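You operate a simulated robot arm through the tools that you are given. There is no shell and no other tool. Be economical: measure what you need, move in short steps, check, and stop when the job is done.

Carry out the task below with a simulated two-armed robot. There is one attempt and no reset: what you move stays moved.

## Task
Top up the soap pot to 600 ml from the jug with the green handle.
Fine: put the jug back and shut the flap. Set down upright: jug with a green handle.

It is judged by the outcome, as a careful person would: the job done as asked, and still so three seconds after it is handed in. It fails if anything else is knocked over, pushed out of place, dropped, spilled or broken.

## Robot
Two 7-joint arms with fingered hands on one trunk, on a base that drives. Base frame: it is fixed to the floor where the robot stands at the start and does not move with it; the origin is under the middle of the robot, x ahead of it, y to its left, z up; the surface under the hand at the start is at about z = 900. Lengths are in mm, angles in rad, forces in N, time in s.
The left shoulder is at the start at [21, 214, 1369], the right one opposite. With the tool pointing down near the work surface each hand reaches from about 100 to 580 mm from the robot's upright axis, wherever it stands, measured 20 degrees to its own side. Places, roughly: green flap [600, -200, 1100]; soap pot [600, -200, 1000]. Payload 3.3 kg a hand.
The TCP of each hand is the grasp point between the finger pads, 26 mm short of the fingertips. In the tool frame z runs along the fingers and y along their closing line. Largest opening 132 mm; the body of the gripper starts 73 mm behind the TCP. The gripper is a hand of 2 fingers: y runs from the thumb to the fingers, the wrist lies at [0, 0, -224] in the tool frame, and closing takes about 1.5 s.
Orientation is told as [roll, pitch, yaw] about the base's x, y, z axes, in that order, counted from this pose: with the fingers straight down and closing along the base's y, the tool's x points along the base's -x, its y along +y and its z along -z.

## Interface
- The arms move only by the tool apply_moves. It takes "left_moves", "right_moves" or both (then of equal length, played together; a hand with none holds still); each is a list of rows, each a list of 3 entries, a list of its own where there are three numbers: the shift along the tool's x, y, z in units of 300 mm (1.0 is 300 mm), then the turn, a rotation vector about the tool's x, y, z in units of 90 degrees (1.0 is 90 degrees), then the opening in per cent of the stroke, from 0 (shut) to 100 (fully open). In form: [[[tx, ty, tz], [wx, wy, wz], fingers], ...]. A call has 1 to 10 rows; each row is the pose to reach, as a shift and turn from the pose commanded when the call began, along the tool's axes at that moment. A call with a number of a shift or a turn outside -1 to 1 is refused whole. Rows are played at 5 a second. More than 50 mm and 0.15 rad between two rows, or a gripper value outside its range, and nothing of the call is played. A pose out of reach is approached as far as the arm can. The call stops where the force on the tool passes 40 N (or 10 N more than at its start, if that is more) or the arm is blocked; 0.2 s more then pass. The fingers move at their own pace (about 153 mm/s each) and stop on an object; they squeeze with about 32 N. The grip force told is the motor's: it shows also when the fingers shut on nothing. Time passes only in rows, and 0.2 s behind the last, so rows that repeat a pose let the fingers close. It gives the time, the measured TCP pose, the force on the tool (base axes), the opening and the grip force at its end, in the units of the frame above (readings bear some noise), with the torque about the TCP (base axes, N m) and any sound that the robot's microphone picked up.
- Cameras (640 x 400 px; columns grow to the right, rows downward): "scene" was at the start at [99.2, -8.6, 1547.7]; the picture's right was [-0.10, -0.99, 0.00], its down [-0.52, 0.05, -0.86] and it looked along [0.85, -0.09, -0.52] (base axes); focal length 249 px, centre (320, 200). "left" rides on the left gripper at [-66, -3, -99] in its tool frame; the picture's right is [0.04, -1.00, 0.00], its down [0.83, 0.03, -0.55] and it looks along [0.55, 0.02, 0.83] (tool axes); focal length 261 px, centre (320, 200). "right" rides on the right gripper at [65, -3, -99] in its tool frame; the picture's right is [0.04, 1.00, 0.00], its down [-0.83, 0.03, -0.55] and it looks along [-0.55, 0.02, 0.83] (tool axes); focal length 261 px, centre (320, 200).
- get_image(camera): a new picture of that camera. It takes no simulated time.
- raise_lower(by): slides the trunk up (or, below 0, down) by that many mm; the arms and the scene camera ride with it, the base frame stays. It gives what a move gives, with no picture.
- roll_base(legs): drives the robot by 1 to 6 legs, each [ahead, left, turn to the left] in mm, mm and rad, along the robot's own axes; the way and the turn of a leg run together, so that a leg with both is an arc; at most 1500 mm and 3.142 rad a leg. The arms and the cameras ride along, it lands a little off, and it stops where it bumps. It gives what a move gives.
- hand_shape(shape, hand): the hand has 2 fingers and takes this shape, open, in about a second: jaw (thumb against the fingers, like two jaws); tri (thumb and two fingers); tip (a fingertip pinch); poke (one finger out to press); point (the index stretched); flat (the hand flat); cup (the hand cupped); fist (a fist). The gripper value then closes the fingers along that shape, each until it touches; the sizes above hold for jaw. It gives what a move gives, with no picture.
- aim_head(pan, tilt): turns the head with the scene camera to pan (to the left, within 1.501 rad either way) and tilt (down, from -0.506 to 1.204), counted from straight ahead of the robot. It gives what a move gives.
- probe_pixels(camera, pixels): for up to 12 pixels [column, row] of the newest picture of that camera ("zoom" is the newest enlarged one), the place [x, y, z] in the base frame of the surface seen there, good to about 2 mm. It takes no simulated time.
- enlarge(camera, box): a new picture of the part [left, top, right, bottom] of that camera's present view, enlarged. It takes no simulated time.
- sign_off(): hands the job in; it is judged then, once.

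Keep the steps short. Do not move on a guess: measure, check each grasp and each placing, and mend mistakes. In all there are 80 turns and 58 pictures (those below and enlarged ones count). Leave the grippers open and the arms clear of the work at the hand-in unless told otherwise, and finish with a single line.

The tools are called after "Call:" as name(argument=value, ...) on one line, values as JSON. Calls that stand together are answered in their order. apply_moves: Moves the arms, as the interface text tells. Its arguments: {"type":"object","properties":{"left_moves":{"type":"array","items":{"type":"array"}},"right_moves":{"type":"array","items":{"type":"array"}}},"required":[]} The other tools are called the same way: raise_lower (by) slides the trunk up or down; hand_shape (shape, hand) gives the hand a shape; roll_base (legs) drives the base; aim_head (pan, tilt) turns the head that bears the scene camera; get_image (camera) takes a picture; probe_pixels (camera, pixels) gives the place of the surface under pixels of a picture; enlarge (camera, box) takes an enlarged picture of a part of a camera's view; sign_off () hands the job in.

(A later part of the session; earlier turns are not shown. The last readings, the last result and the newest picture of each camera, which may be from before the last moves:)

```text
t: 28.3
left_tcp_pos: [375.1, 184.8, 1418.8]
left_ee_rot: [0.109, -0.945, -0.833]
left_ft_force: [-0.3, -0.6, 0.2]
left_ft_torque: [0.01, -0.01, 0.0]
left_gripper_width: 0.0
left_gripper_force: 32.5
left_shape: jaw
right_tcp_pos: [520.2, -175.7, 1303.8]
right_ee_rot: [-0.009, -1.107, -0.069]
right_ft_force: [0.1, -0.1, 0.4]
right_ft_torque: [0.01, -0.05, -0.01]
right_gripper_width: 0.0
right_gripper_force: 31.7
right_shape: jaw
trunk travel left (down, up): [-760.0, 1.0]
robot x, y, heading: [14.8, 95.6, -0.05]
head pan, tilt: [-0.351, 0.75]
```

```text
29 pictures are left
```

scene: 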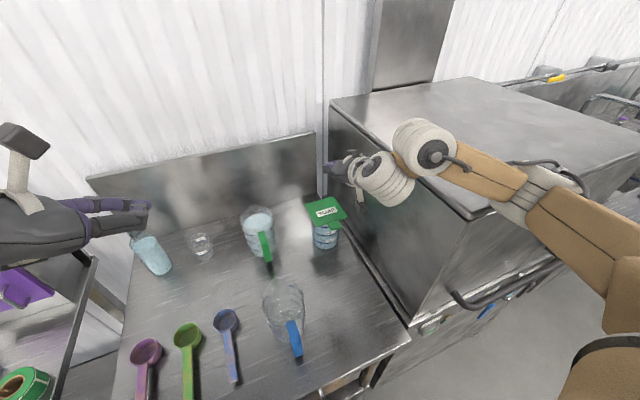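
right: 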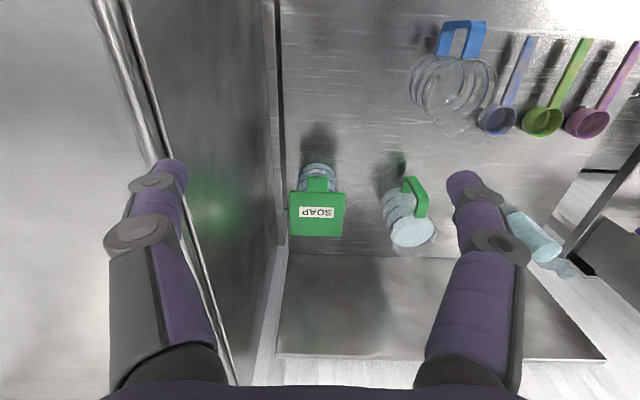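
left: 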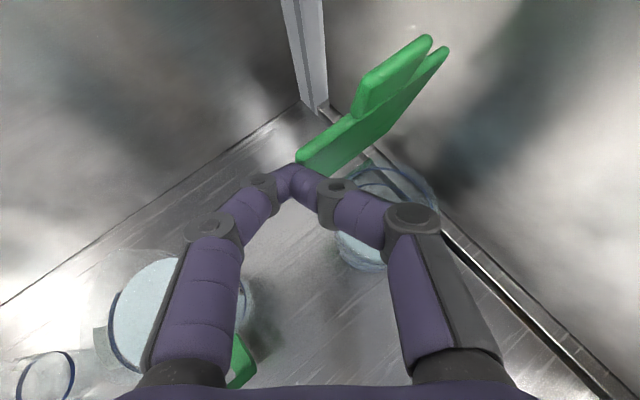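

Blocked again near y≈+95 with the base turned slightly, so the base front likely touches something under the bench. I back off 60 mm, then continue left and straighten.

Call:
roll_base(legs=[[-60, 0, 0], [0, 90, 0.05]])

Call:
get_image(camera="scene")

```text
t: 30.0
left_tcp_pos: [337.4, 299.8, 1411.3]
left_ee_rot: [0.084, -0.935, -0.76]
left_ft_force: [-0.2, 0.3, -0.4]
left_ft_torque: [-0.06, 0.02, -0.03]
left_gripper_width: 0.0
left_gripper_force: 32.3
left_shape: jaw
right_tcp_pos: [496.2, -51.6, 1296.3]
right_ee_rot: [-0.014, -1.093, -0.013]
right_ft_force: [0.1, 0.7, -0.7]
right_ft_torque: [-0.05, -0.01, -0.01]
right_gripper_width: 0.0
right_gripper_force: 32.5
right_shape: jaw
trunk travel left (down, up): [-760.0, 1.0]
robot x, y, heading: [-40.4, 186.4, 0.002]
head pan, tilt: [-0.351, 0.75]
```

```text
28 pictures are left
```

scene: 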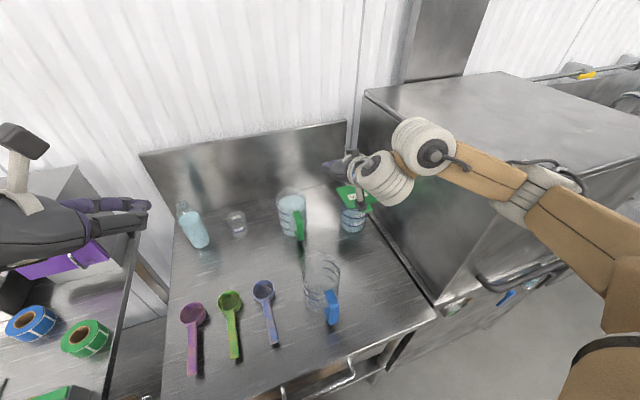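

The base is now at y≈186. I try 40 mm ahead again and check where the right elbow is.

Call:
roll_base(legs=[[40, 0, 0]])

Call:
get_image(camera="scene")

Call:
probe_pixels(camera="scene", pixels=[[535, 185], [480, 170], [430, 150], [390, 180], [600, 240], [365, 160]])

```text
t: 30.9
left_tcp_pos: [379.5, 297.2, 1411.6]
left_ee_rot: [0.084, -0.931, -0.761]
left_ft_force: [-0.1, -1.2, 0.1]
left_ft_torque: [0.0, 0.01, 0.01]
left_gripper_width: 0.0
left_gripper_force: 32.0
left_shape: jaw
right_tcp_pos: [537.9, -53.2, 1294.7]
right_ee_rot: [-0.011, -1.09, -0.016]
right_ft_force: [0.3, 0.7, -0.2]
right_ft_torque: [0.04, 0.03, 0.01]
right_gripper_width: 0.0
right_gripper_force: 32.2
right_shape: jaw
trunk travel left (down, up): [-760.0, 1.0]
robot x, y, heading: [-0.8, 183.6, -0.001]
head pan, tilt: [-0.351, 0.75]
```

```text
27 pictures are left
```

scene: 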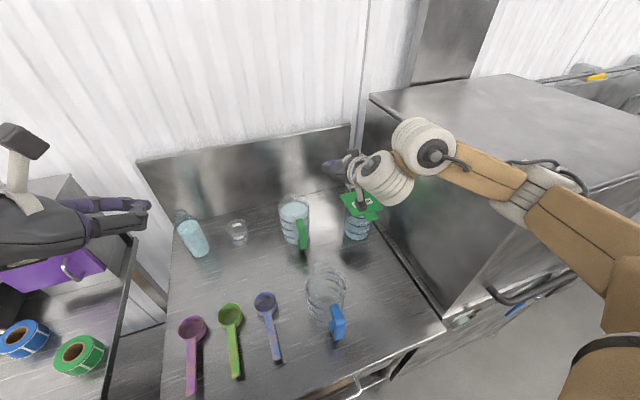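

```text
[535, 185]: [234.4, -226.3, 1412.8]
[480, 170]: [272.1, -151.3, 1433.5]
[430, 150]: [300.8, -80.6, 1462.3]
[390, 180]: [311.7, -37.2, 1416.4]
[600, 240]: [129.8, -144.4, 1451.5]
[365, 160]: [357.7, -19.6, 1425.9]
```

The elbow is free (x≈230, y≈−230, z≈1400, clear of the box). I move the right hand back, down and right with 45° tilt and slight yaw, toward the spot before the tab.

Call:
apply_moves(right_moves=[[[0.104, -0.054, -0.001], [0.026, 0.032, 0.019], 0], [[0.208, -0.108, -0.002], [0.052, 0.064, 0.038], 0], [[0.311, -0.161, -0.003], [0.078, 0.097, 0.057], 0], [[0.415, -0.215, -0.004], [0.103, 0.129, 0.076], 0], [[0.519, -0.269, -0.005], [0.129, 0.161, 0.095], 0], [[0.623, -0.323, -0.006], [0.155, 0.193, 0.1135], 0]])

Call:
get_image(camera="scene")

```text
t: 32.3
left_tcp_pos: [376.8, 297.2, 1411.8]
left_ee_rot: [0.087, -0.934, -0.762]
left_ft_force: [-0.2, -0.5, -0.3]
left_ft_torque: [0.0, -0.01, 0.03]
left_gripper_width: 0.0
left_gripper_force: 32.4
left_shape: jaw
right_tcp_pos: [446.6, -147.7, 1131.2]
right_ee_rot: [-0.005, -0.786, -0.326]
right_ft_force: [0.2, -0.2, 0.0]
right_ft_torque: [-0.01, 0.0, 0.03]
right_gripper_width: 0.1
right_gripper_force: 32.2
right_shape: jaw
trunk travel left (down, up): [-760.0, 1.0]
robot x, y, heading: [-1.7, 184.5, 0.001]
head pan, tilt: [-0.351, 0.75]
```

```text
26 pictures are left
```

scene: 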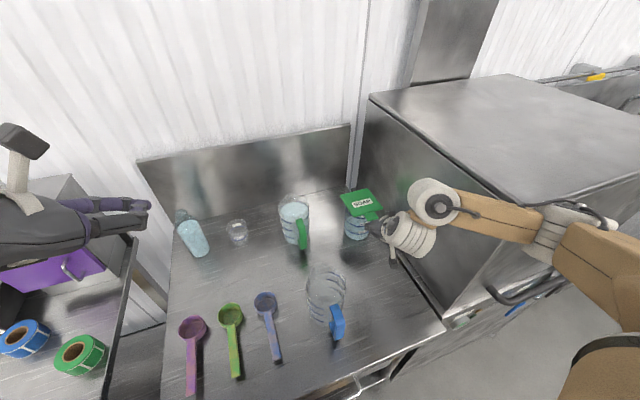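

Works well. Now under the tab and lift to about 50°.

Call:
apply_moves(right_moves=[[[0.05, -0.022, 0.092], [0, 0, 0], 0], [[0.099, -0.043, 0.183], [0, 0, 0], 0], [[0.149, -0.065, 0.275], [0, 0, 0], 0], [[0.093, -0.045, 0.334], [0, 0, 0], 0], [[0.037, -0.024, 0.392], [0, 0, 0], 0], [[-0.032, -0.019, 0.348], [0, 0, 0], 0], [[-0.101, -0.013, 0.303], [0, 0, 0], 0], [[-0.221, 0.004, 0.254], [0, 0, 0], 0], [[-0.286, 0.019, 0.251], [0, 0, 0], 0], [[-0.352, 0.034, 0.248], [0, 0, 0], 0]])

Call:
get_image(camera="scene")

```text
t: 34.5
left_tcp_pos: [378.0, 297.6, 1411.5]
left_ee_rot: [0.084, -0.932, -0.759]
left_ft_force: [-0.2, -0.1, -0.6]
left_ft_torque: [0.03, -0.01, 0.02]
left_gripper_width: 0.0
left_gripper_force: 32.2
left_shape: jaw
right_tcp_pos: [571.5, -179.5, 1152.0]
right_ee_rot: [-0.009, -0.787, -0.32]
right_ft_force: [-0.1, -0.6, 0.2]
right_ft_torque: [0.0, 0.02, -0.01]
right_gripper_width: 0.0
right_gripper_force: 32.2
right_shape: jaw
trunk travel left (down, up): [-760.0, 1.0]
robot x, y, heading: [-3.9, 180.2, -0.003]
head pan, tilt: [-0.351, 0.75]
```

```text
25 pictures are left
```

scene: 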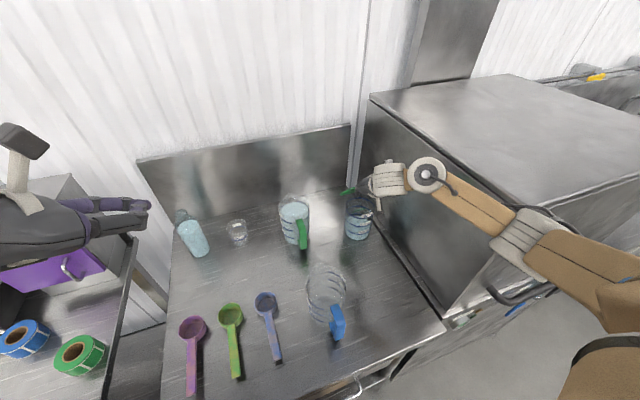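

Flap is lifting with the hand. I continue to and past vertical.

Call:
apply_moves(right_moves=[[[-0.056, 0.02, 0.025], [0, 0, 0], 0], [[-0.111, 0.039, 0.05], [0, 0, 0], 0], [[-0.145, 0.057, 0.092], [0, 0, 0], 0], [[-0.18, 0.075, 0.133], [0, 0, 0], 0], [[-0.2, 0.088, 0.17], [0, 0, 0], 0], [[-0.219, 0.102, 0.205], [0, 0, 0], 0]])

Call:
get_image(camera="right")

```text
t: 35.9
left_tcp_pos: [378.7, 298.5, 1411.1]
left_ee_rot: [0.085, -0.933, -0.758]
left_ft_force: [0.6, -0.7, 0.3]
left_ft_torque: [0.0, -0.01, -0.02]
left_gripper_width: 0.0
left_gripper_force: 31.3
left_shape: jaw
right_tcp_pos: [665.9, -179.0, 1156.1]
right_ee_rot: [-0.009, -0.788, -0.32]
right_ft_force: [1.0, -0.7, 0.7]
right_ft_torque: [0.0, 0.0, -0.01]
right_gripper_width: 0.3
right_gripper_force: 32.2
right_shape: jaw
trunk travel left (down, up): [-760.0, 1.0]
robot x, y, heading: [-2.2, 184.3, -0.003]
head pan, tilt: [-0.351, 0.75]
```

```text
24 pictures are left
```

right: 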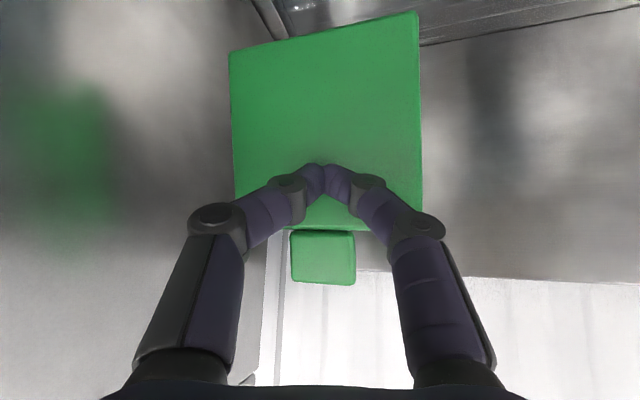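

The fingers push the middle of the plate, which should now be past vertical. I withdraw straight back 90 mm and see whether the flap stays.

Call:
apply_moves(right_moves=[[[0.05, -0.024, -0.05], [0, 0, 0], 0], [[0.1, -0.048, -0.1], [0, 0, 0], 0], [[0.15, -0.072, -0.15], [0, 0, 0], 0], [[0.2, -0.096, -0.2], [0, 0, 0], 0], [[0.2, -0.096, -0.2], [0, 0, 0], 0]])

Call:
get_image(camera="right")

```text
t: 37.1
left_tcp_pos: [378.0, 297.4, 1411.1]
left_ee_rot: [0.085, -0.932, -0.759]
left_ft_force: [0.6, 0.2, 0.3]
left_ft_torque: [0.01, 0.01, 0.01]
left_gripper_width: 0.0
left_gripper_force: 31.9
left_shape: jaw
right_tcp_pos: [577.4, -178.1, 1153.7]
right_ee_rot: [-0.008, -0.788, -0.323]
right_ft_force: [0.3, 0.3, 0.6]
right_ft_torque: [0.01, -0.01, -0.01]
right_gripper_width: 0.0
right_gripper_force: 32.5
right_shape: jaw
trunk travel left (down, up): [-760.0, 1.0]
robot x, y, heading: [-1.6, 186.0, -0.004]
head pan, tilt: [-0.351, 0.75]
```

```text
23 pictures are left
```

right: 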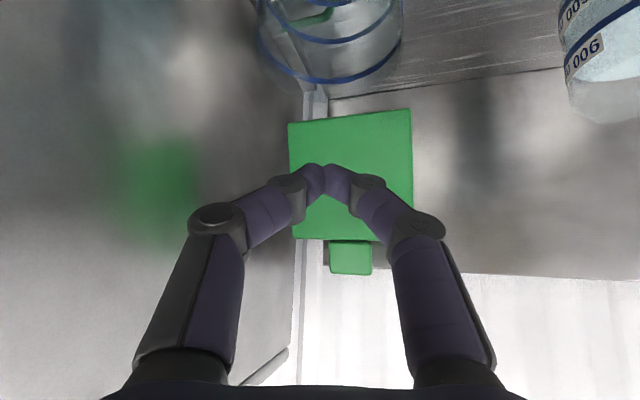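

The flap stays open. I measure it, and the pot, from this view.

Call:
probe_pixels(camera="right", pixels=[[350, 265], [300, 235], [405, 235], [295, 128], [405, 115], [330, 75], [300, 20], [330, 30]])

Call:
enlarge(camera="scene", box=[320, 160, 400, 250])

```text
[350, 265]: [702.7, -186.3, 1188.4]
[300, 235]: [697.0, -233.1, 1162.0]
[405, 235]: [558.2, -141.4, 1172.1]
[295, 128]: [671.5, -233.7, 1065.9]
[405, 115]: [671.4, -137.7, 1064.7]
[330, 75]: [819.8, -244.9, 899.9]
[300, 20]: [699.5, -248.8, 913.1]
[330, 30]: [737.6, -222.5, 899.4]
```

```text
4.44 times, centred on (360, 205) of scene
```

zoom: 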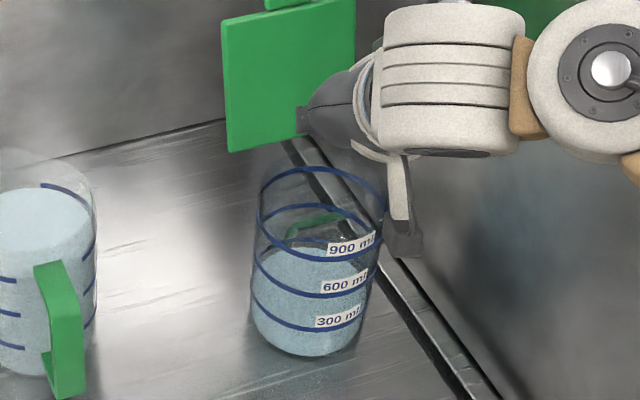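

The flap rests at about 104°, stable. Now I probe the pot's liquid surface and the ml marks.

Call:
probe_pixels(camera="zoom", pixels=[[300, 253], [310, 265], [290, 268], [325, 262], [335, 290], [330, 322], [345, 248], [300, 297], [300, 330], [310, 280], [300, 353]])

```text
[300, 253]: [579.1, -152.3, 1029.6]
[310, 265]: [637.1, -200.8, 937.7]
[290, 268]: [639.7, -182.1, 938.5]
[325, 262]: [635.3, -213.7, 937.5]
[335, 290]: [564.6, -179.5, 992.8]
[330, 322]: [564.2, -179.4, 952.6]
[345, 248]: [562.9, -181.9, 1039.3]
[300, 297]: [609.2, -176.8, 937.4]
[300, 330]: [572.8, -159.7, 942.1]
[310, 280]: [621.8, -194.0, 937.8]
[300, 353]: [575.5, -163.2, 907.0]
```

Liquid surface in the pot reads z≈937.5; marks: 300 ml ≈942, 600 ml ≈985. So it holds roughly 270 ml and needs about 330 ml. Now I move the right hand to a pre-grasp above-behind the green handle (35° tilt, straight yaw), opening the fingers.

Call:
apply_moves(right_moves=[[[0.045, 0.076, -0.118], [-0.022, 0.019, -0.026], 0], [[0.09, 0.152, -0.236], [-0.044, 0.037, -0.053], 0], [[0.136, 0.228, -0.354], [-0.066, 0.056, -0.079], 0], [[0.21, 0.352, -0.312], [-0.088, 0.074, -0.105], 60], [[0.284, 0.476, -0.27], [-0.11, 0.093, -0.131], 60], [[0.358, 0.599, -0.228], [-0.1326, 0.1117, -0.1575], 60], [[0.358, 0.599, -0.228], [-0.1326, 0.1117, -0.1575], 60]])

Call:
get_image(camera="right")

```text
t: 38.7
left_tcp_pos: [377.7, 296.0, 1413.0]
left_ee_rot: [0.084, -0.932, -0.76]
left_ft_force: [0.2, -0.1, 0.8]
left_ft_torque: [0.02, 0.0, 0.01]
left_gripper_width: 0.2
left_gripper_force: 32.0
left_shape: jaw
right_tcp_pos: [516.6, 30.1, 1126.2]
right_ee_rot: [-0.004, -0.607, -0.001]
right_ft_force: [0.5, 0.3, 0.9]
right_ft_torque: [0.02, 0.0, -0.04]
right_gripper_width: 78.7
right_gripper_force: 0.1
right_shape: jaw
trunk travel left (down, up): [-760.0, 1.0]
robot x, y, heading: [-2.4, 184.4, -0.007]
head pan, tilt: [-0.351, 0.75]
```

```text
21 pictures are left
```

right: 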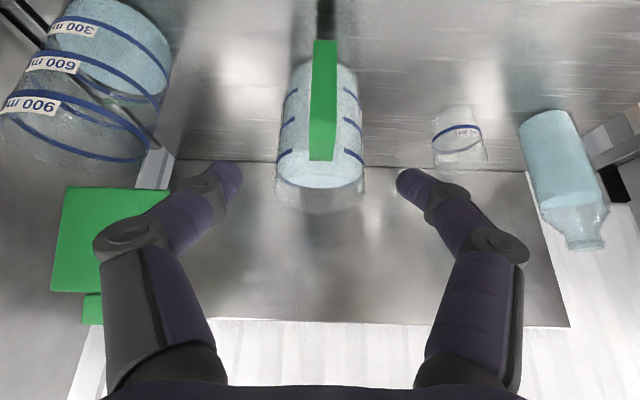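

Everything is lined up. I probe the handle and the jug's liquid and rim.

Call:
probe_pixels(camera="right", pixels=[[324, 45], [324, 80], [322, 120], [322, 155], [311, 120], [336, 100], [345, 175], [320, 205], [300, 170], [110, 60], [60, 65], [100, 15]])

```text
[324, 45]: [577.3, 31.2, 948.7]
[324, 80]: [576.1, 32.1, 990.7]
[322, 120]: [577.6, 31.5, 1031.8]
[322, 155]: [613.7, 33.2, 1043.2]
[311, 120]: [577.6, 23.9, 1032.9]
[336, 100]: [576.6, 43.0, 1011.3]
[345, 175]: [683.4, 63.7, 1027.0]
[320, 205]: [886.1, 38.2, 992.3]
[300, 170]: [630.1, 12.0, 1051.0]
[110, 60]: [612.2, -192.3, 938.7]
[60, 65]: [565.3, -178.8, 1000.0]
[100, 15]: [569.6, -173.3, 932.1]
```

Handle: front face x=577, y≈33, about 20 mm wide, top z=1043. I advance along the finger axis to (583, 33, 1026) and close.

Call:
apply_moves(right_moves=[[[0.002, 0.01, 0.1], [0, 0, 0], 60], [[0.004, 0.01, 0.2], [0, 0, 0], 60], [[0.006, 0.01, 0.3], [0, 0, 0], 60], [[0.008, 0.01, 0.4], [0, 0, 0], 60], [[0.008, 0.01, 0.4], [0, 0, 0], 60], [[0.008, 0.01, 0.4], [0, 0, 0], 0], [[0.008, 0.01, 0.4], [0, 0, 0], 0], [[0.008, 0.01, 0.4], [0, 0, 0], 0], [[0.008, 0.01, 0.4], [0, 0, 0], 0], [[0.008, 0.01, 0.4], [0, 0, 0], 0]])

Call:
get_image(camera="right")

```text
t: 40.9
left_tcp_pos: [376.8, 297.7, 1412.3]
left_ee_rot: [0.084, -0.93, -0.761]
left_ft_force: [-0.5, -0.2, 0.4]
left_ft_torque: [0.02, -0.02, -0.02]
left_gripper_width: 0.2
left_gripper_force: 31.7
left_shape: jaw
right_tcp_pos: [583.7, 30.7, 1026.0]
right_ee_rot: [-0.005, -0.607, -0.004]
right_ft_force: [2.1, -1.3, -0.1]
right_ft_torque: [-0.03, -0.01, 0.0]
right_gripper_width: 2.8
right_gripper_force: 31.5
right_shape: jaw
trunk travel left (down, up): [-760.0, 1.0]
robot x, y, heading: [-2.8, 186.4, -0.0]
head pan, tilt: [-0.351, 0.75]
```

```text
20 pictures are left
```

right: 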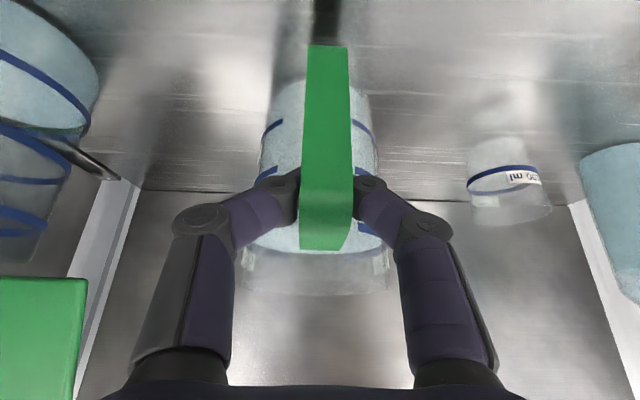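

The fingers close round the bar with their tips meeting behind it. I do a test lift of 20 mm.

Call:
apply_moves(right_moves=[[[-0.019, 0, -0.027], [0, 0, 0], 0], [[-0.038, 0, -0.055], [0, 0, 0], 0], [[-0.038, 0, -0.055], [0, 0, 0], 0], [[-0.038, 0, -0.055], [0, 0, 0], 0]])

Call:
get_image(camera="scene")

```text
t: 41.9
left_tcp_pos: [378.6, 297.5, 1412.5]
left_ee_rot: [0.082, -0.931, -0.759]
left_ft_force: [0.5, 0.2, -0.5]
left_ft_torque: [0.03, 0.01, -0.02]
left_gripper_width: 0.1
left_gripper_force: 32.0
left_shape: jaw
right_tcp_pos: [584.0, 31.8, 1045.3]
right_ee_rot: [-0.005, -0.607, -0.002]
right_ft_force: [0.4, -0.4, -6.6]
right_ft_torque: [0.0, 0.05, -0.01]
right_gripper_width: 2.7
right_gripper_force: 32.2
right_shape: jaw
trunk travel left (down, up): [-760.0, 1.0]
robot x, y, heading: [0.3, 186.3, 0.004]
head pan, tilt: [-0.351, 0.75]
```

```text
19 pictures are left
```

scene: 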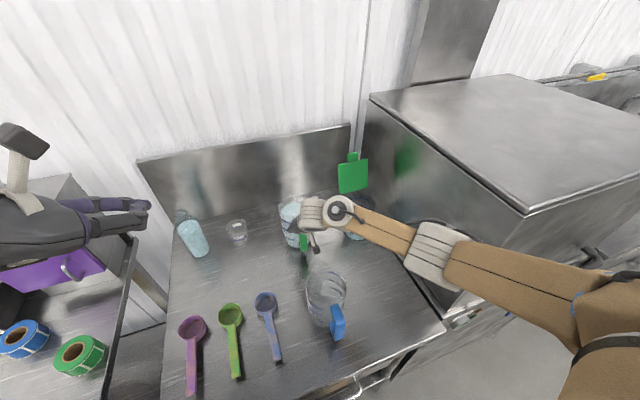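

The load is only 6.6 N with little torque: the jug may be tipping with its far edge still on the table. I look from the hand camera.

Call:
get_image(camera="right")

Call:
probe_pixels(camera="right", pixels=[[326, 60], [326, 100], [325, 150], [325, 200], [325, 240], [275, 245], [375, 245], [270, 215]])

```text
18 pictures are left
```

right: 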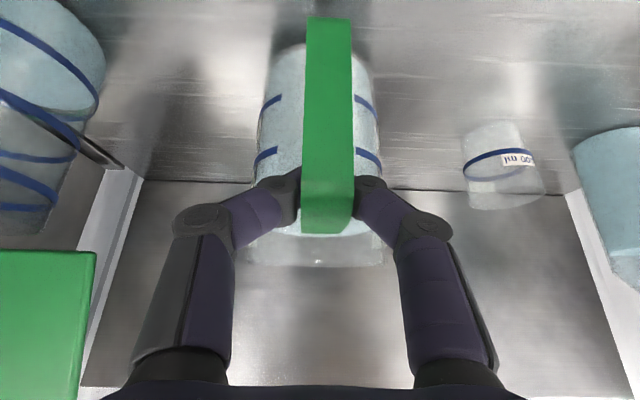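

```text
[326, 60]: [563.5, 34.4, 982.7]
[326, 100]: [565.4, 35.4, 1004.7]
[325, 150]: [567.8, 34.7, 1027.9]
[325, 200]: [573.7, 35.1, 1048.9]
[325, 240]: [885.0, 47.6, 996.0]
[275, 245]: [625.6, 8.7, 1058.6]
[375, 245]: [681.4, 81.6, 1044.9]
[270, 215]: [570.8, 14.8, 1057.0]
```

The jug pivots in the handle grip (bar tilted ≈9° forward), so the handle grip won't carry it. I set it back down, release and retreat; then I'll grip the jug round its body from above, with fingers left and right of it.

Call:
apply_moves(right_moves=[[[0.019, 0, 0.027], [0, 0, 0], 0], [[0.038, 0, 0.055], [0, 0, 0], 0], [[0.038, 0, 0.055], [0, 0, 0], 0], [[0.038, 0, 0.055], [0, 0, 0], 40], [[0.038, 0, 0.055], [0, 0, 0], 60], [[0.038, 0, 0.055], [0, 0, 0], 60], [[0.038, 0, -0.045], [0, 0, 0], 60], [[0.038, 0, -0.145], [0, 0, 0], 60], [[0.038, 0, -0.245], [0, 0, 0], 60], [[0.038, 0, -0.345], [0, 0, 0], 60]])

Call:
get_image(camera="right")

Call:
probe_pixels(camera="right", pixels=[[324, 45], [324, 80], [322, 120], [322, 155], [345, 180], [300, 180], [320, 215], [275, 190], [365, 190]])

```text
t: 44.1
left_tcp_pos: [376.7, 297.9, 1412.8]
left_ee_rot: [0.084, -0.934, -0.761]
left_ft_force: [0.5, 0.2, -0.7]
left_ft_torque: [0.02, -0.04, -0.01]
left_gripper_width: 0.0
left_gripper_force: 31.7
left_shape: jaw
right_tcp_pos: [514.3, 32.9, 1127.1]
right_ee_rot: [-0.006, -0.609, -0.001]
right_ft_force: [-0.2, 0.0, 0.3]
right_ft_torque: [-0.01, 0.0, 0.02]
right_gripper_width: 78.5
right_gripper_force: 0.1
right_shape: jaw
trunk travel left (down, up): [-760.0, 1.0]
robot x, y, heading: [-3.5, 181.5, -0.003]
head pan, tilt: [-0.351, 0.75]
```

```text
17 pictures are left
```

right: 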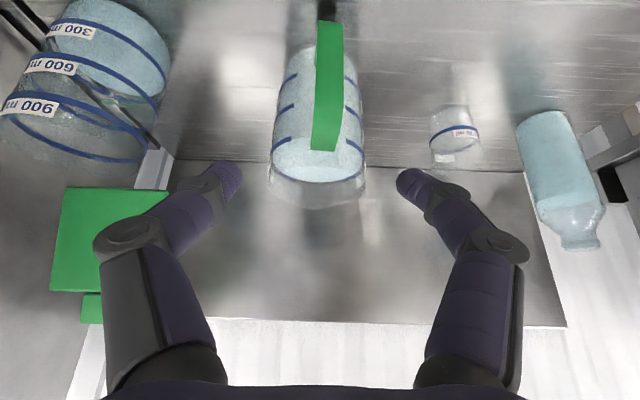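

```text
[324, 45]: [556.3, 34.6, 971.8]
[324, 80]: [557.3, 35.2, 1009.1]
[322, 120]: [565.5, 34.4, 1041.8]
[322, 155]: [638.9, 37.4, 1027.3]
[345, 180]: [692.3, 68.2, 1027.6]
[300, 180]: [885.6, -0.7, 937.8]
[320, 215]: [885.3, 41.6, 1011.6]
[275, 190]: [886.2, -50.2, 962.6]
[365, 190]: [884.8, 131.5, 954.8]
```

The jug stands upright but about 20 mm nearer than before (handle front now x≈557). I'll return it to its original place at the end. I probe the liquid outline for its centre and radius.

Call:
probe_pixels(camera="right", pixels=[[274, 155], [278, 165], [290, 176], [318, 182], [345, 178], [358, 165], [363, 150], [360, 140], [280, 145], [300, 140], [280, 120], [365, 180]])

```text
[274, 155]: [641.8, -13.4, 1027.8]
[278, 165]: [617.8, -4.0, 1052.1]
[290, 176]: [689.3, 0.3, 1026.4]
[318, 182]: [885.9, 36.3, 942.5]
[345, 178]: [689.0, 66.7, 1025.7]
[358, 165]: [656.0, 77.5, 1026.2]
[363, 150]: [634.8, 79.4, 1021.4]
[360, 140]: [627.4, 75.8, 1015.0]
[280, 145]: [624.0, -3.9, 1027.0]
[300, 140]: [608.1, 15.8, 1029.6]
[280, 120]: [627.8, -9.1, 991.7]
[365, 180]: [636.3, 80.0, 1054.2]
```

Jug centre is (652, 33.5), outer radius ≈48, rim ≈1054. I open fully, move above it at 30° tilt, and descend with a finger on each side to (650, 33.5, 1018), not yet closing.

Call:
apply_moves(right_moves=[[[-0.065, 0.001, 0.064], [0, 0.018, 0], 100], [[-0.13, 0.002, 0.129], [0, 0.036, 0], 100], [[-0.195, 0.002, 0.193], [0, 0.054, 0], 100], [[-0.195, 0.002, 0.193], [0, 0.054, 0], 100], [[-0.195, 0.002, 0.193], [0, 0.054, 0], 100], [[-0.187, 0.002, 0.284], [0, 0.054, 0], 100], [[-0.18, 0.002, 0.375], [0, 0.054, 0], 100], [[-0.172, 0.002, 0.466], [0, 0.054, 0], 100], [[-0.164, 0.002, 0.558], [0, 0.054, 0], 100]])

Call:
get_image(camera="right")

```text
t: 46.1
left_tcp_pos: [378.3, 296.6, 1411.7]
left_ee_rot: [0.084, -0.932, -0.762]
left_ft_force: [-1.3, -0.1, -0.2]
left_ft_torque: [0.0, 0.0, 0.0]
left_gripper_width: 0.0
left_gripper_force: 32.5
left_shape: jaw
right_tcp_pos: [620.0, 30.9, 1046.6]
right_ee_rot: [-0.005, -0.525, -0.002]
right_ft_force: [-1.3, -0.6, -0.1]
right_ft_torque: [0.02, 0.0, 0.0]
right_gripper_width: 132.2
right_gripper_force: 0.0
right_shape: jaw
right hand out of reach, approached as far as the arm can: row 8, 9
trunk travel left (down, up): [-760.0, 1.0]
robot x, y, heading: [-2.3, 183.2, -0.004]
head pan, tilt: [-0.351, 0.75]
```

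```text
16 pictures are left
```

right: 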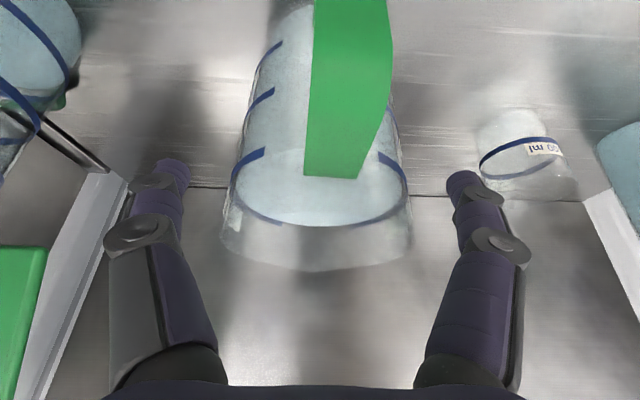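

Out of reach by ~35 mm. I raise the hand, lower the trunk (shoulder nearer work height), and try the base forward for extra reach.

Call:
apply_moves(right_moves=[[[-0.033, 0, -0.122], [0, 0, 0], 100], [[-0.065, 0, -0.245], [0, 0, 0], 100], [[-0.098, 0, -0.367], [0, 0, 0], 100], [[-0.13, 0, -0.49], [0, 0, 0], 100], [[-0.163, 0, -0.612], [0, 0, 0], 100], [[-0.195, 0, -0.735], [0, 0, 0], 100]])

Call:
raise_lower(by=-130)

Call:
roll_base(legs=[[70, 0, 0]])

```text
t: 47.5
left_tcp_pos: [377.1, 298.9, 1412.3]
left_ee_rot: [0.083, -0.934, -0.76]
left_ft_force: [-0.1, -0.2, -0.8]
left_ft_torque: [0.0, 0.01, -0.03]
left_gripper_width: 0.0
left_gripper_force: 31.8
left_shape: jaw
right_tcp_pos: [557.1, 32.8, 1266.9]
right_ee_rot: [-0.006, -0.523, 0.001]
right_ft_force: [0.4, -0.1, 0.6]
right_ft_torque: [0.03, 0.0, 0.03]
right_gripper_width: 132.0
right_gripper_force: 0.1
right_shape: jaw
trunk travel left (down, up): [-760.0, 1.0]
robot x, y, heading: [-0.1, 183.8, -0.004]
head pan, tilt: [-0.351, 0.75]
```

```text
t: 49.1
left_tcp_pos: [377.3, 296.8, 1281.3]
left_ee_rot: [0.084, -0.933, -0.76]
left_ft_force: [-1.5, -0.6, 0.4]
left_ft_torque: [-0.02, 0.0, -0.03]
left_gripper_width: 0.0
left_gripper_force: 32.3
left_shape: jaw
right_tcp_pos: [557.8, 33.0, 1137.4]
right_ee_rot: [-0.007, -0.524, -0.004]
right_ft_force: [1.0, -0.4, 0.3]
right_ft_torque: [-0.02, 0.0, 0.01]
right_gripper_width: 131.9
right_gripper_force: 0.1
right_shape: jaw
trunk travel left (down, up): [-630.0, 131.0]
robot x, y, heading: [-4.2, 183.7, -0.002]
head pan, tilt: [-0.351, 0.75]
```

```text
t: 50.0
left_tcp_pos: [410.0, 296.4, 1282.1]
left_ee_rot: [0.083, -0.931, -0.761]
left_ft_force: [-0.1, 0.7, 0.1]
left_ft_torque: [-0.01, 0.0, 0.04]
left_gripper_width: 0.0
left_gripper_force: 32.3
left_shape: jaw
right_tcp_pos: [591.1, 32.2, 1137.3]
right_ee_rot: [-0.005, -0.522, -0.005]
right_ft_force: [-0.9, 0.4, -0.7]
right_ft_torque: [-0.01, 0.03, 0.02]
right_gripper_width: 131.6
right_gripper_force: 0.1
right_shape: jaw
trunk travel left (down, up): [-630.0, 131.0]
robot x, y, heading: [25.8, 184.0, -0.003]
head pan, tilt: [-0.351, 0.75]
stopped in leg 1: the robot was blocked; the commanded pose is now the measured one
```

The base stopped against the bench at x≈26; that is enough. Now I descend around the jug body.

Call:
apply_moves(right_moves=[[[0.007, 0.001, 0.11], [0, 0, 0], 100], [[0.014, 0.002, 0.221], [0, 0, 0], 100], [[0.02, 0.003, 0.332], [0, 0, 0], 100], [[0.027, 0.004, 0.442], [0, 0, 0], 100], [[0.027, 0.004, 0.442], [0, 0, 0], 100]])

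Call:
get_image(camera="right")

```text
t: 51.2
left_tcp_pos: [409.8, 296.3, 1281.6]
left_ee_rot: [0.083, -0.933, -0.761]
left_ft_force: [0.0, -0.3, 0.1]
left_ft_torque: [0.04, -0.03, 0.0]
left_gripper_width: 0.0
left_gripper_force: 31.9
left_shape: jaw
right_tcp_pos: [649.3, 31.0, 1017.3]
right_ee_rot: [-0.004, -0.524, -0.005]
right_ft_force: [-2.5, 0.8, 2.3]
right_ft_torque: [0.03, -0.05, 0.01]
right_gripper_width: 131.7
right_gripper_force: 0.0
right_shape: jaw
trunk travel left (down, up): [-630.0, 131.0]
robot x, y, heading: [26.7, 182.5, -0.005]
head pan, tilt: [-0.351, 0.75]
```

```text
15 pictures are left
```

right: 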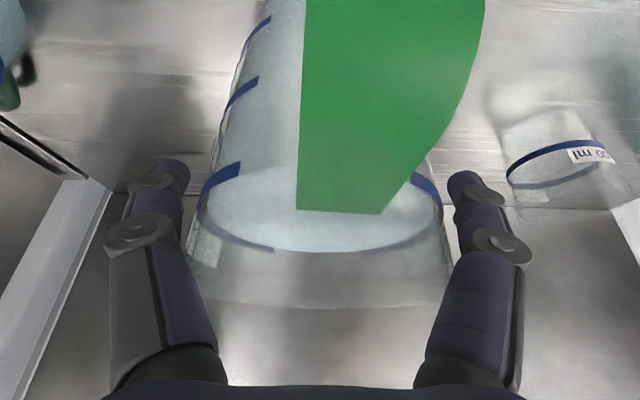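

Fingers straddle the body with a slight 3 N touch. I close and hold, then read.

Call:
apply_moves(right_moves=[[[0, 0.007, 0], [0, 0, 0], 0], [[0, 0.007, 0], [0, 0, 0], 0], [[0, 0.007, 0], [0, 0, 0], 0], [[0, 0.007, 0], [0, 0, 0], 0], [[0, 0.007, 0], [0, 0, 0], 0], [[0, 0.007, 0], [0, 0, 0], 0], [[0, 0.007, 0], [0, 0, 0], 0]])

Call:
apply_moves(right_moves=[[[-0.017, 0.007, -0.029], [0, 0, 0], 0], [[-0.033, 0.007, -0.058], [0, 0, 0], 0], [[-0.033, 0.007, -0.058], [0, 0, 0], 0], [[-0.033, 0.007, -0.058], [0, 0, 0], 0]])

Call:
get_image(camera="right")

```text
t: 52.8
left_tcp_pos: [409.3, 296.0, 1281.5]
left_ee_rot: [0.083, -0.931, -0.761]
left_ft_force: [-0.9, -0.4, 1.4]
left_ft_torque: [0.03, 0.02, 0.0]
left_gripper_width: 0.0
left_gripper_force: 32.5
left_shape: jaw
right_tcp_pos: [650.0, 31.7, 1017.1]
right_ee_rot: [-0.005, -0.522, -0.004]
right_ft_force: [1.5, -2.3, 0.3]
right_ft_torque: [0.04, -0.18, -0.03]
right_gripper_width: 107.1
right_gripper_force: 32.2
right_shape: jaw
trunk travel left (down, up): [-630.0, 131.0]
robot x, y, heading: [30.4, 182.0, -0.006]
head pan, tilt: [-0.351, 0.75]
```

```text
t: 53.8
left_tcp_pos: [410.3, 296.7, 1281.6]
left_ee_rot: [0.083, -0.931, -0.762]
left_ft_force: [-0.1, 0.1, 0.1]
left_ft_torque: [0.01, 0.02, 0.0]
left_gripper_width: 0.0
left_gripper_force: 32.2
left_shape: jaw
right_tcp_pos: [649.6, 35.8, 1037.4]
right_ee_rot: [-0.006, -0.52, -0.004]
right_ft_force: [0.3, 0.3, -10.7]
right_ft_torque: [-0.02, -0.1, 0.02]
right_gripper_width: 107.3
right_gripper_force: 32.3
right_shape: jaw
trunk travel left (down, up): [-630.0, 131.0]
robot x, y, heading: [29.3, 182.6, -0.006]
head pan, tilt: [-0.351, 0.75]
```

```text
14 pictures are left
```

right: 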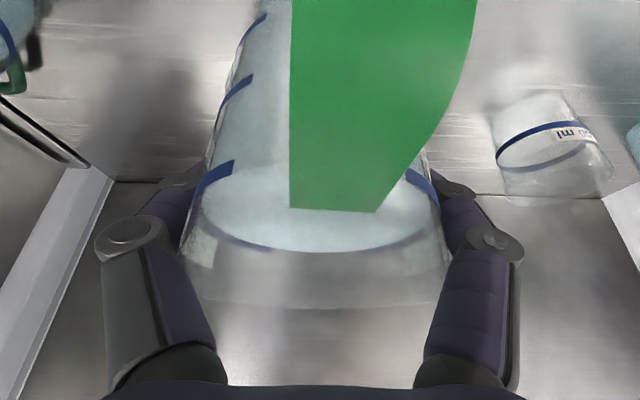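

The jug is held: 10.7 N, upright, almost no torque. I raise the trunk 80 mm (lifting the jug and keeping the elbow above the box), then carry it to a point above-left-front of the pot, turned −0.3 rad, spout still high and level.

Call:
raise_lower(by=80)

Call:
apply_moves(right_moves=[[[0.032, -0.084, -0.051], [0.012, 0, 0.021], 0], [[0.065, -0.168, -0.103], [0.024, 0, 0.041], 0], [[0.097, -0.252, -0.154], [0.036, 0, 0.062], 0], [[0.13, -0.336, -0.205], [0.048, 0, 0.083], 0], [[0.162, -0.42, -0.257], [0.06, 0, 0.103], 0], [[0.195, -0.505, -0.308], [0.071, 0, 0.124], 0], [[0.227, -0.589, -0.36], [0.083, 0, 0.145], 0], [[0.26, -0.673, -0.411], [0.095, 0, 0.1655], 0]])

Call:
get_image(camera="scene")

```text
t: 55.0
left_tcp_pos: [410.2, 295.8, 1362.0]
left_ee_rot: [0.081, -0.93, -0.761]
left_ft_force: [-0.6, 0.1, 0.0]
left_ft_torque: [-0.03, 0.0, -0.03]
left_gripper_width: 0.0
left_gripper_force: 32.4
left_shape: jaw
right_tcp_pos: [650.3, 35.5, 1115.9]
right_ee_rot: [-0.006, -0.522, -0.004]
right_ft_force: [0.1, -0.5, -11.1]
right_ft_torque: [-0.02, -0.11, 0.01]
right_gripper_width: 107.1
right_gripper_force: 32.2
right_shape: jaw
trunk travel left (down, up): [-710.0, 51.0]
robot x, y, heading: [28.6, 187.0, -0.003]
head pan, tilt: [-0.351, 0.75]
```

```text
t: 56.8
left_tcp_pos: [410.0, 295.1, 1362.0]
left_ee_rot: [0.084, -0.93, -0.764]
left_ft_force: [-0.7, -0.4, 0.8]
left_ft_torque: [0.02, -0.02, 0.03]
left_gripper_width: 0.0
left_gripper_force: 32.2
left_shape: jaw
right_tcp_pos: [516.6, -167.9, 1185.7]
right_ee_rot: [-0.003, -0.523, -0.305]
right_ft_force: [-0.4, -0.1, -9.5]
right_ft_torque: [-0.02, -0.15, 0.01]
right_gripper_width: 105.7
right_gripper_force: 31.4
right_shape: jaw
trunk travel left (down, up): [-710.0, 51.0]
robot x, y, heading: [29.6, 187.0, -0.003]
head pan, tilt: [-0.351, 0.75]
```

```text
13 pictures are left
```

scene: 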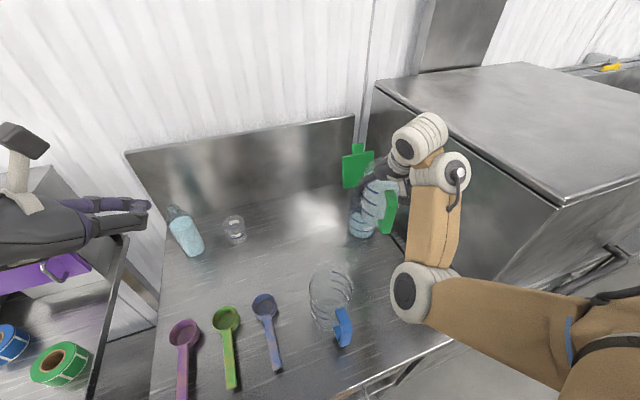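

The jug is over the pot's front, arm free. I enlarge to check the jug's tilt, level and grip.

Call:
enlarge(camera="scene", box=[320, 140, 440, 250])

Call:
probe_pixels(camera="scene", pixels=[[390, 195], [388, 230], [372, 175], [365, 170], [380, 180], [352, 215], [360, 235], [352, 190]])

```text
3.64 times, centred on (380, 195) of scene
```

zoom: 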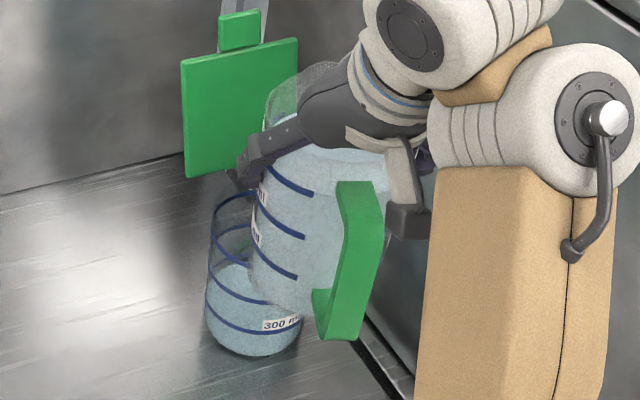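

```text
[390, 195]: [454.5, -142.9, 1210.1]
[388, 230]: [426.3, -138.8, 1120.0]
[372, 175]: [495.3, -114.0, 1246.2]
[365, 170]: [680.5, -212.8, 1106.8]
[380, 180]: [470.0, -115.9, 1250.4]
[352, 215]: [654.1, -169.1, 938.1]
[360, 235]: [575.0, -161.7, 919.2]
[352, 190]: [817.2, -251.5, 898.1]
```

The jug has swung about 17° forward in the grip — right at the brim, but the spout is over the pot, and nothing has spilled. I lower 55 mm and tilt a further ~11°, then hold for the flow.

Call:
apply_moves(right_moves=[[[0.046, 0, 0.08], [0, 0, 0], 0], [[0.092, 0, 0.159], [0, 0, 0], 0], [[0.092, 0, 0.159], [0, 0.04, 0], 0], [[0.092, 0, 0.159], [0, 0.08, 0], 0], [[0.092, 0, 0.159], [0, 0.12, 0], 0], [[0.092, 0, 0.159], [0, 0.12, 0], 0], [[0.092, 0, 0.159], [0, 0.12, 0], 0], [[0.092, 0, 0.159], [0, 0.12, 0], 0], [[0.092, 0, 0.159], [0, 0.12, 0], 0]])

Call:
enlarge(camera="scene", box=[320, 140, 440, 250])

```text
t: 58.8
left_tcp_pos: [411.0, 296.9, 1362.7]
left_ee_rot: [0.082, -0.929, -0.76]
left_ft_force: [-0.2, -0.6, -0.4]
left_ft_torque: [-0.01, 0.01, -0.01]
left_gripper_width: 0.0
left_gripper_force: 32.0
left_shape: jaw
right_tcp_pos: [517.7, -166.2, 1131.4]
right_ee_rot: [-0.004, -0.336, -0.306]
right_ft_force: [-0.1, -0.1, -10.9]
right_ft_torque: [-0.08, -0.19, -0.02]
right_gripper_width: 105.4
right_gripper_force: 32.3
right_shape: jaw
trunk travel left (down, up): [-710.0, 51.0]
robot x, y, heading: [27.1, 185.2, -0.007]
head pan, tilt: [-0.351, 0.75]
```

```text
3.64 times, centred on (380, 195) of scene
```

zoom: 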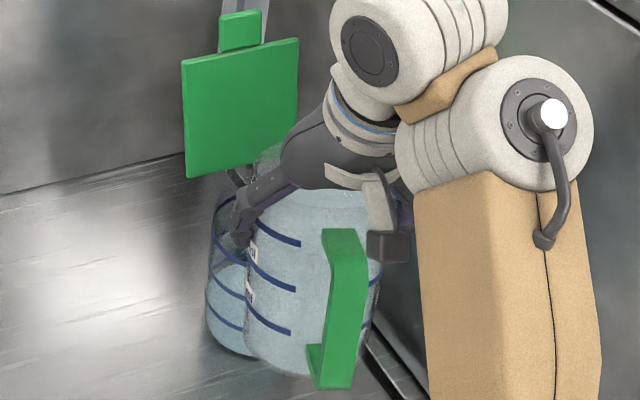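

Weight is unchanged; the jug seems to hang at its own angle. I probe the handle for the true tilt and the pot level where visible.

Call:
probe_pixels(camera="zoom", pixels=[[330, 365], [340, 320], [345, 270], [345, 245], [225, 300], [222, 320], [225, 290], [340, 200], [230, 340]])

```text
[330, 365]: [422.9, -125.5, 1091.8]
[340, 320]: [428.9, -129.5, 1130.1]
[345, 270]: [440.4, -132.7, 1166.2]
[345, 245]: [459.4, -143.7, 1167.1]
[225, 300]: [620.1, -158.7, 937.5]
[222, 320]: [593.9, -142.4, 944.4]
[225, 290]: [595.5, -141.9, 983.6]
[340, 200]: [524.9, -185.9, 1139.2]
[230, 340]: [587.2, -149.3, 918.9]
```

The jug swings freely about the finger contact line, so tilting the hand doesn't tilt it. Better: set the jug down nearby turned about −60°, and re-grip it from the side so that rolling the hand tilts it firmly. First I lift, move to (560, −50) and turn, gently.

Call:
apply_moves(right_moves=[[[-0.028, 0, -0.078], [0, 0, 0], 0], [[-0.055, 0, -0.157], [0, 0, 0], 0], [[-0.058, 0.069, -0.156], [0.026, 0, 0.074], 0], [[-0.06, 0.137, -0.155], [0.052, 0, 0.149], 0], [[-0.063, 0.206, -0.154], [0.078, 0, 0.223], 0], [[-0.066, 0.274, -0.154], [0.104, 0, 0.297], 0], [[-0.068, 0.343, -0.153], [0.13, 0, 0.371], 0], [[-0.071, 0.411, -0.152], [0.1556, 0, 0.4455], 0], [[-0.071, 0.411, -0.152], [0.1556, 0, 0.4455], 0]])

Call:
get_image(camera="scene")

```text
t: 60.8
left_tcp_pos: [410.2, 294.3, 1361.6]
left_ee_rot: [0.085, -0.93, -0.764]
left_ft_force: [0.9, -0.9, 0.7]
left_ft_torque: [0.02, 0.03, -0.01]
left_gripper_width: 0.1
left_gripper_force: 32.1
left_shape: jaw
right_tcp_pos: [563.5, -48.1, 1171.2]
right_ee_rot: [-0.002, -0.337, -1.049]
right_ft_force: [-0.7, -1.0, -10.5]
right_ft_torque: [-0.19, -0.1, 0.03]
right_gripper_width: 103.9
right_gripper_force: 32.3
right_shape: jaw
right hand out of reach, approached as far as the arm can: row 2, 3, 4, 5, 6, 7, 8, 9
trunk travel left (down, up): [-710.0, 51.0]
robot x, y, heading: [29.2, 185.7, -0.002]
head pan, tilt: [-0.351, 0.75]
```

```text
10 pictures are left
```

scene: 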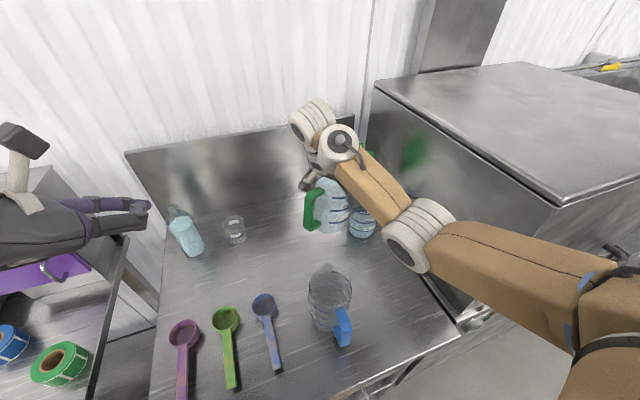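

Good; jug is above a free spot, spout toward the right. I lower it to the table.

Call:
apply_moves(right_moves=[[[0.03, 0, 0.086], [0, 0, 0], 0], [[0.06, 0, 0.171], [0, 0, 0], 0], [[0.09, 0, 0.257], [0, 0, 0], 0], [[0.12, 0, 0.342], [0, 0, 0], 0], [[0.145, 0, 0.415], [0, 0, 0], 0], [[0.151, 0, 0.432], [0, 0, 0], 0], [[0.157, 0, 0.45], [0, 0, 0], 0], [[0.157, 0, 0.45], [0, 0, 0], 0]])

Call:
get_image(camera="right")

```text
t: 62.6
left_tcp_pos: [411.6, 296.9, 1361.3]
left_ee_rot: [0.082, -0.93, -0.762]
left_ft_force: [-0.6, -0.2, -0.4]
left_ft_torque: [0.01, -0.03, -0.01]
left_gripper_width: 0.0
left_gripper_force: 32.4
left_shape: jaw
right_tcp_pos: [562.9, -46.9, 1028.7]
right_ee_rot: [-0.005, -0.335, -1.045]
right_ft_force: [0.7, 0.1, -10.7]
right_ft_torque: [-0.2, -0.16, -0.01]
right_gripper_width: 104.0
right_gripper_force: 32.5
right_shape: jaw
trunk travel left (down, up): [-710.0, 51.0]
robot x, y, heading: [29.3, 184.5, -0.008]
head pan, tilt: [-0.351, 0.75]
```

```text
9 pictures are left
```

right: 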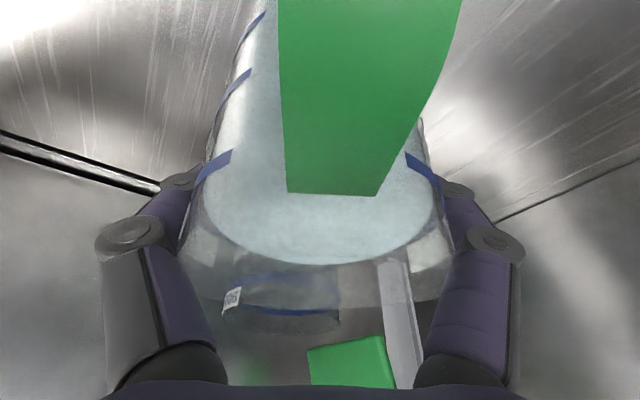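

Still fully hanging at z=1029. I lower in 3 mm steps to find the table.

Call:
apply_moves(right_moves=[[[0.004, 0, 0.01], [0, 0, 0], 0], [[0.007, 0, 0.019], [0, 0, 0], 0], [[0.01, 0, 0.029], [0, 0, 0], 0], [[0.013, 0, 0.038], [0, 0, 0], 0], [[0.013, 0, 0.038], [0, 0, 0], 0]])

```text
t: 64.0
left_tcp_pos: [407.7, 296.2, 1362.4]
left_ee_rot: [0.083, -0.934, -0.761]
left_ft_force: [1.0, -0.7, -0.5]
left_ft_torque: [-0.03, -0.01, 0.0]
left_gripper_width: 0.2
left_gripper_force: 31.9
left_shape: jaw
right_tcp_pos: [565.5, -44.7, 1021.7]
right_ee_rot: [0.008, -0.342, -1.05]
right_ft_force: [-8.8, 3.4, 25.4]
right_ft_torque: [-0.73, 0.62, -0.25]
right_gripper_width: 100.0
right_gripper_force: 31.6
right_shape: jaw
trunk travel left (down, up): [-710.0, 51.0]
robot x, y, heading: [26.0, 183.7, -0.007]
head pan, tilt: [-0.351, 0.75]
stopped in row 5 (right hand): the force on the tool passed its limit at 40 N (the readings are from after the stop); the commanded pose is now the measured one
```

Contact with the table. I ease up 4 mm, let it settle, then open and rise clear.

Call:
apply_moves(right_moves=[[[-0.004, 0, -0.013], [0, 0, 0], 0], [[-0.004, 0, -0.013], [0, 0, 0], 0], [[-0.004, 0, -0.013], [0, 0, 0], 82], [[-0.004, 0, -0.013], [0, 0, 0], 100], [[-0.004, 0, -0.013], [0, 0, 0], 100], [[-0.004, 0, -0.013], [0, 0, 0], 100], [[-0.004, 0, -0.12], [0, 0, 0], 100], [[-0.004, 0, -0.24], [0, 0, 0], 100], [[-0.004, 0, -0.37], [0, 0, 0], 100], [[-0.004, 0, -0.5], [0, 0, 0], 100]])

Call:
get_image(camera="right")

```text
t: 66.2
left_tcp_pos: [409.3, 298.0, 1362.5]
left_ee_rot: [0.082, -0.932, -0.761]
left_ft_force: [-0.4, -1.1, 0.1]
left_ft_torque: [0.01, -0.01, 0.0]
left_gripper_width: 0.0
left_gripper_force: 31.8
left_shape: jaw
right_tcp_pos: [544.9, -10.5, 1148.5]
right_ee_rot: [0.004, -0.339, -1.048]
right_ft_force: [-0.2, -1.1, -0.4]
right_ft_torque: [-0.01, -0.03, 0.01]
right_gripper_width: 131.9
right_gripper_force: 0.1
right_shape: jaw
right hand out of reach, approached as far as the arm can: row 10
trunk travel left (down, up): [-710.0, 51.0]
robot x, y, heading: [24.2, 184.8, -0.004]
head pan, tilt: [-0.351, 0.75]
```

```text
8 pictures are left
```

right: 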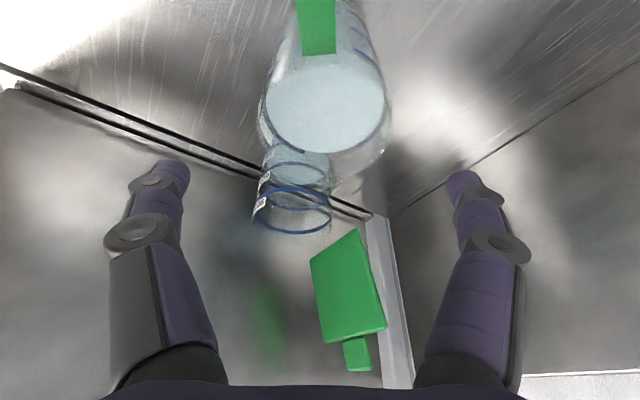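

The jug stands again, pot and flap unchanged. I probe its new position.

Call:
probe_pixels(camera="right", pixels=[[318, 10], [318, 45], [300, 40], [336, 40], [268, 110], [382, 115], [325, 150], [290, 80], [365, 85], [325, 110], [295, 175], [350, 160]])

```text
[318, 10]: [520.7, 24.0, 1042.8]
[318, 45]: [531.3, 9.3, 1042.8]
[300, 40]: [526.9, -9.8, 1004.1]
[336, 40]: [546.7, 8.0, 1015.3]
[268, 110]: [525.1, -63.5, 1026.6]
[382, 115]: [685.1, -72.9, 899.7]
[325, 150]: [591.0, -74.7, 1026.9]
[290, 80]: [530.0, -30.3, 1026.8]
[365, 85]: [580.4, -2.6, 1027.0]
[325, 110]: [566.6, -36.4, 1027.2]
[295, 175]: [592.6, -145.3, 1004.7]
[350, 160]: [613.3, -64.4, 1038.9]
```

Jug centre is (565.5, −38), spout at about −54°, level unchanged at 1027. I swing the right hand back away from it to (440, −110, 1190), yaw 0, in preparation for a side grip from front-right.

Call:
apply_moves(right_moves=[[[-0.019, -0.059, -0.012], [-0.0416, -0.026, -0.0728], 87], [[-0.038, -0.118, -0.024], [-0.0832, -0.052, -0.1456], 87], [[-0.058, -0.176, -0.035], [-0.1248, -0.078, -0.2184], 87], [[-0.077, -0.235, -0.047], [-0.1664, -0.104, -0.2912], 87], [[-0.096, -0.294, -0.059], [-0.208, -0.13, -0.364], 87], [[-0.115, -0.352, -0.07], [-0.2496, -0.156, -0.4368], 87], [[-0.135, -0.411, -0.082], [-0.2912, -0.182, -0.5096], 87], [[-0.154, -0.47, -0.094], [-0.3328, -0.208, -0.5824], 87]])

Call:
raise_lower(by=-80)

```text
t: 68.0
left_tcp_pos: [409.9, 296.1, 1361.9]
left_ee_rot: [0.084, -0.933, -0.761]
left_ft_force: [0.0, 0.1, -0.3]
left_ft_torque: [0.0, -0.01, 0.0]
left_gripper_width: 0.1
left_gripper_force: 31.9
left_shape: jaw
right_tcp_pos: [438.7, -112.7, 1188.5]
right_ee_rot: [0.001, -0.704, 0.004]
right_ft_force: [-0.2, 0.1, -0.5]
right_ft_torque: [0.0, -0.02, 0.02]
right_gripper_width: 114.9
right_gripper_force: 0.1
right_shape: jaw
right hand out of reach, approached as far as the arm can: row 1, 2, 3, 4
trunk travel left (down, up): [-710.0, 51.0]
robot x, y, heading: [29.8, 184.0, -0.006]
head pan, tilt: [-0.351, 0.75]
```

```text
t: 69.2
left_tcp_pos: [410.4, 297.2, 1283.6]
left_ee_rot: [0.083, -0.932, -0.759]
left_ft_force: [-0.6, 0.3, -0.3]
left_ft_torque: [0.0, 0.02, 0.01]
left_gripper_width: 0.2
left_gripper_force: 31.8
left_shape: jaw
right_tcp_pos: [440.7, -110.9, 1108.5]
right_ee_rot: [0.001, -0.704, 0.001]
right_ft_force: [-0.2, 0.4, 1.4]
right_ft_torque: [0.04, -0.04, 0.02]
right_gripper_width: 115.3
right_gripper_force: 0.1
right_shape: jaw
trunk travel left (down, up): [-630.0, 131.0]
robot x, y, heading: [26.3, 180.1, -0.007]
head pan, tilt: [-0.351, 0.75]
```

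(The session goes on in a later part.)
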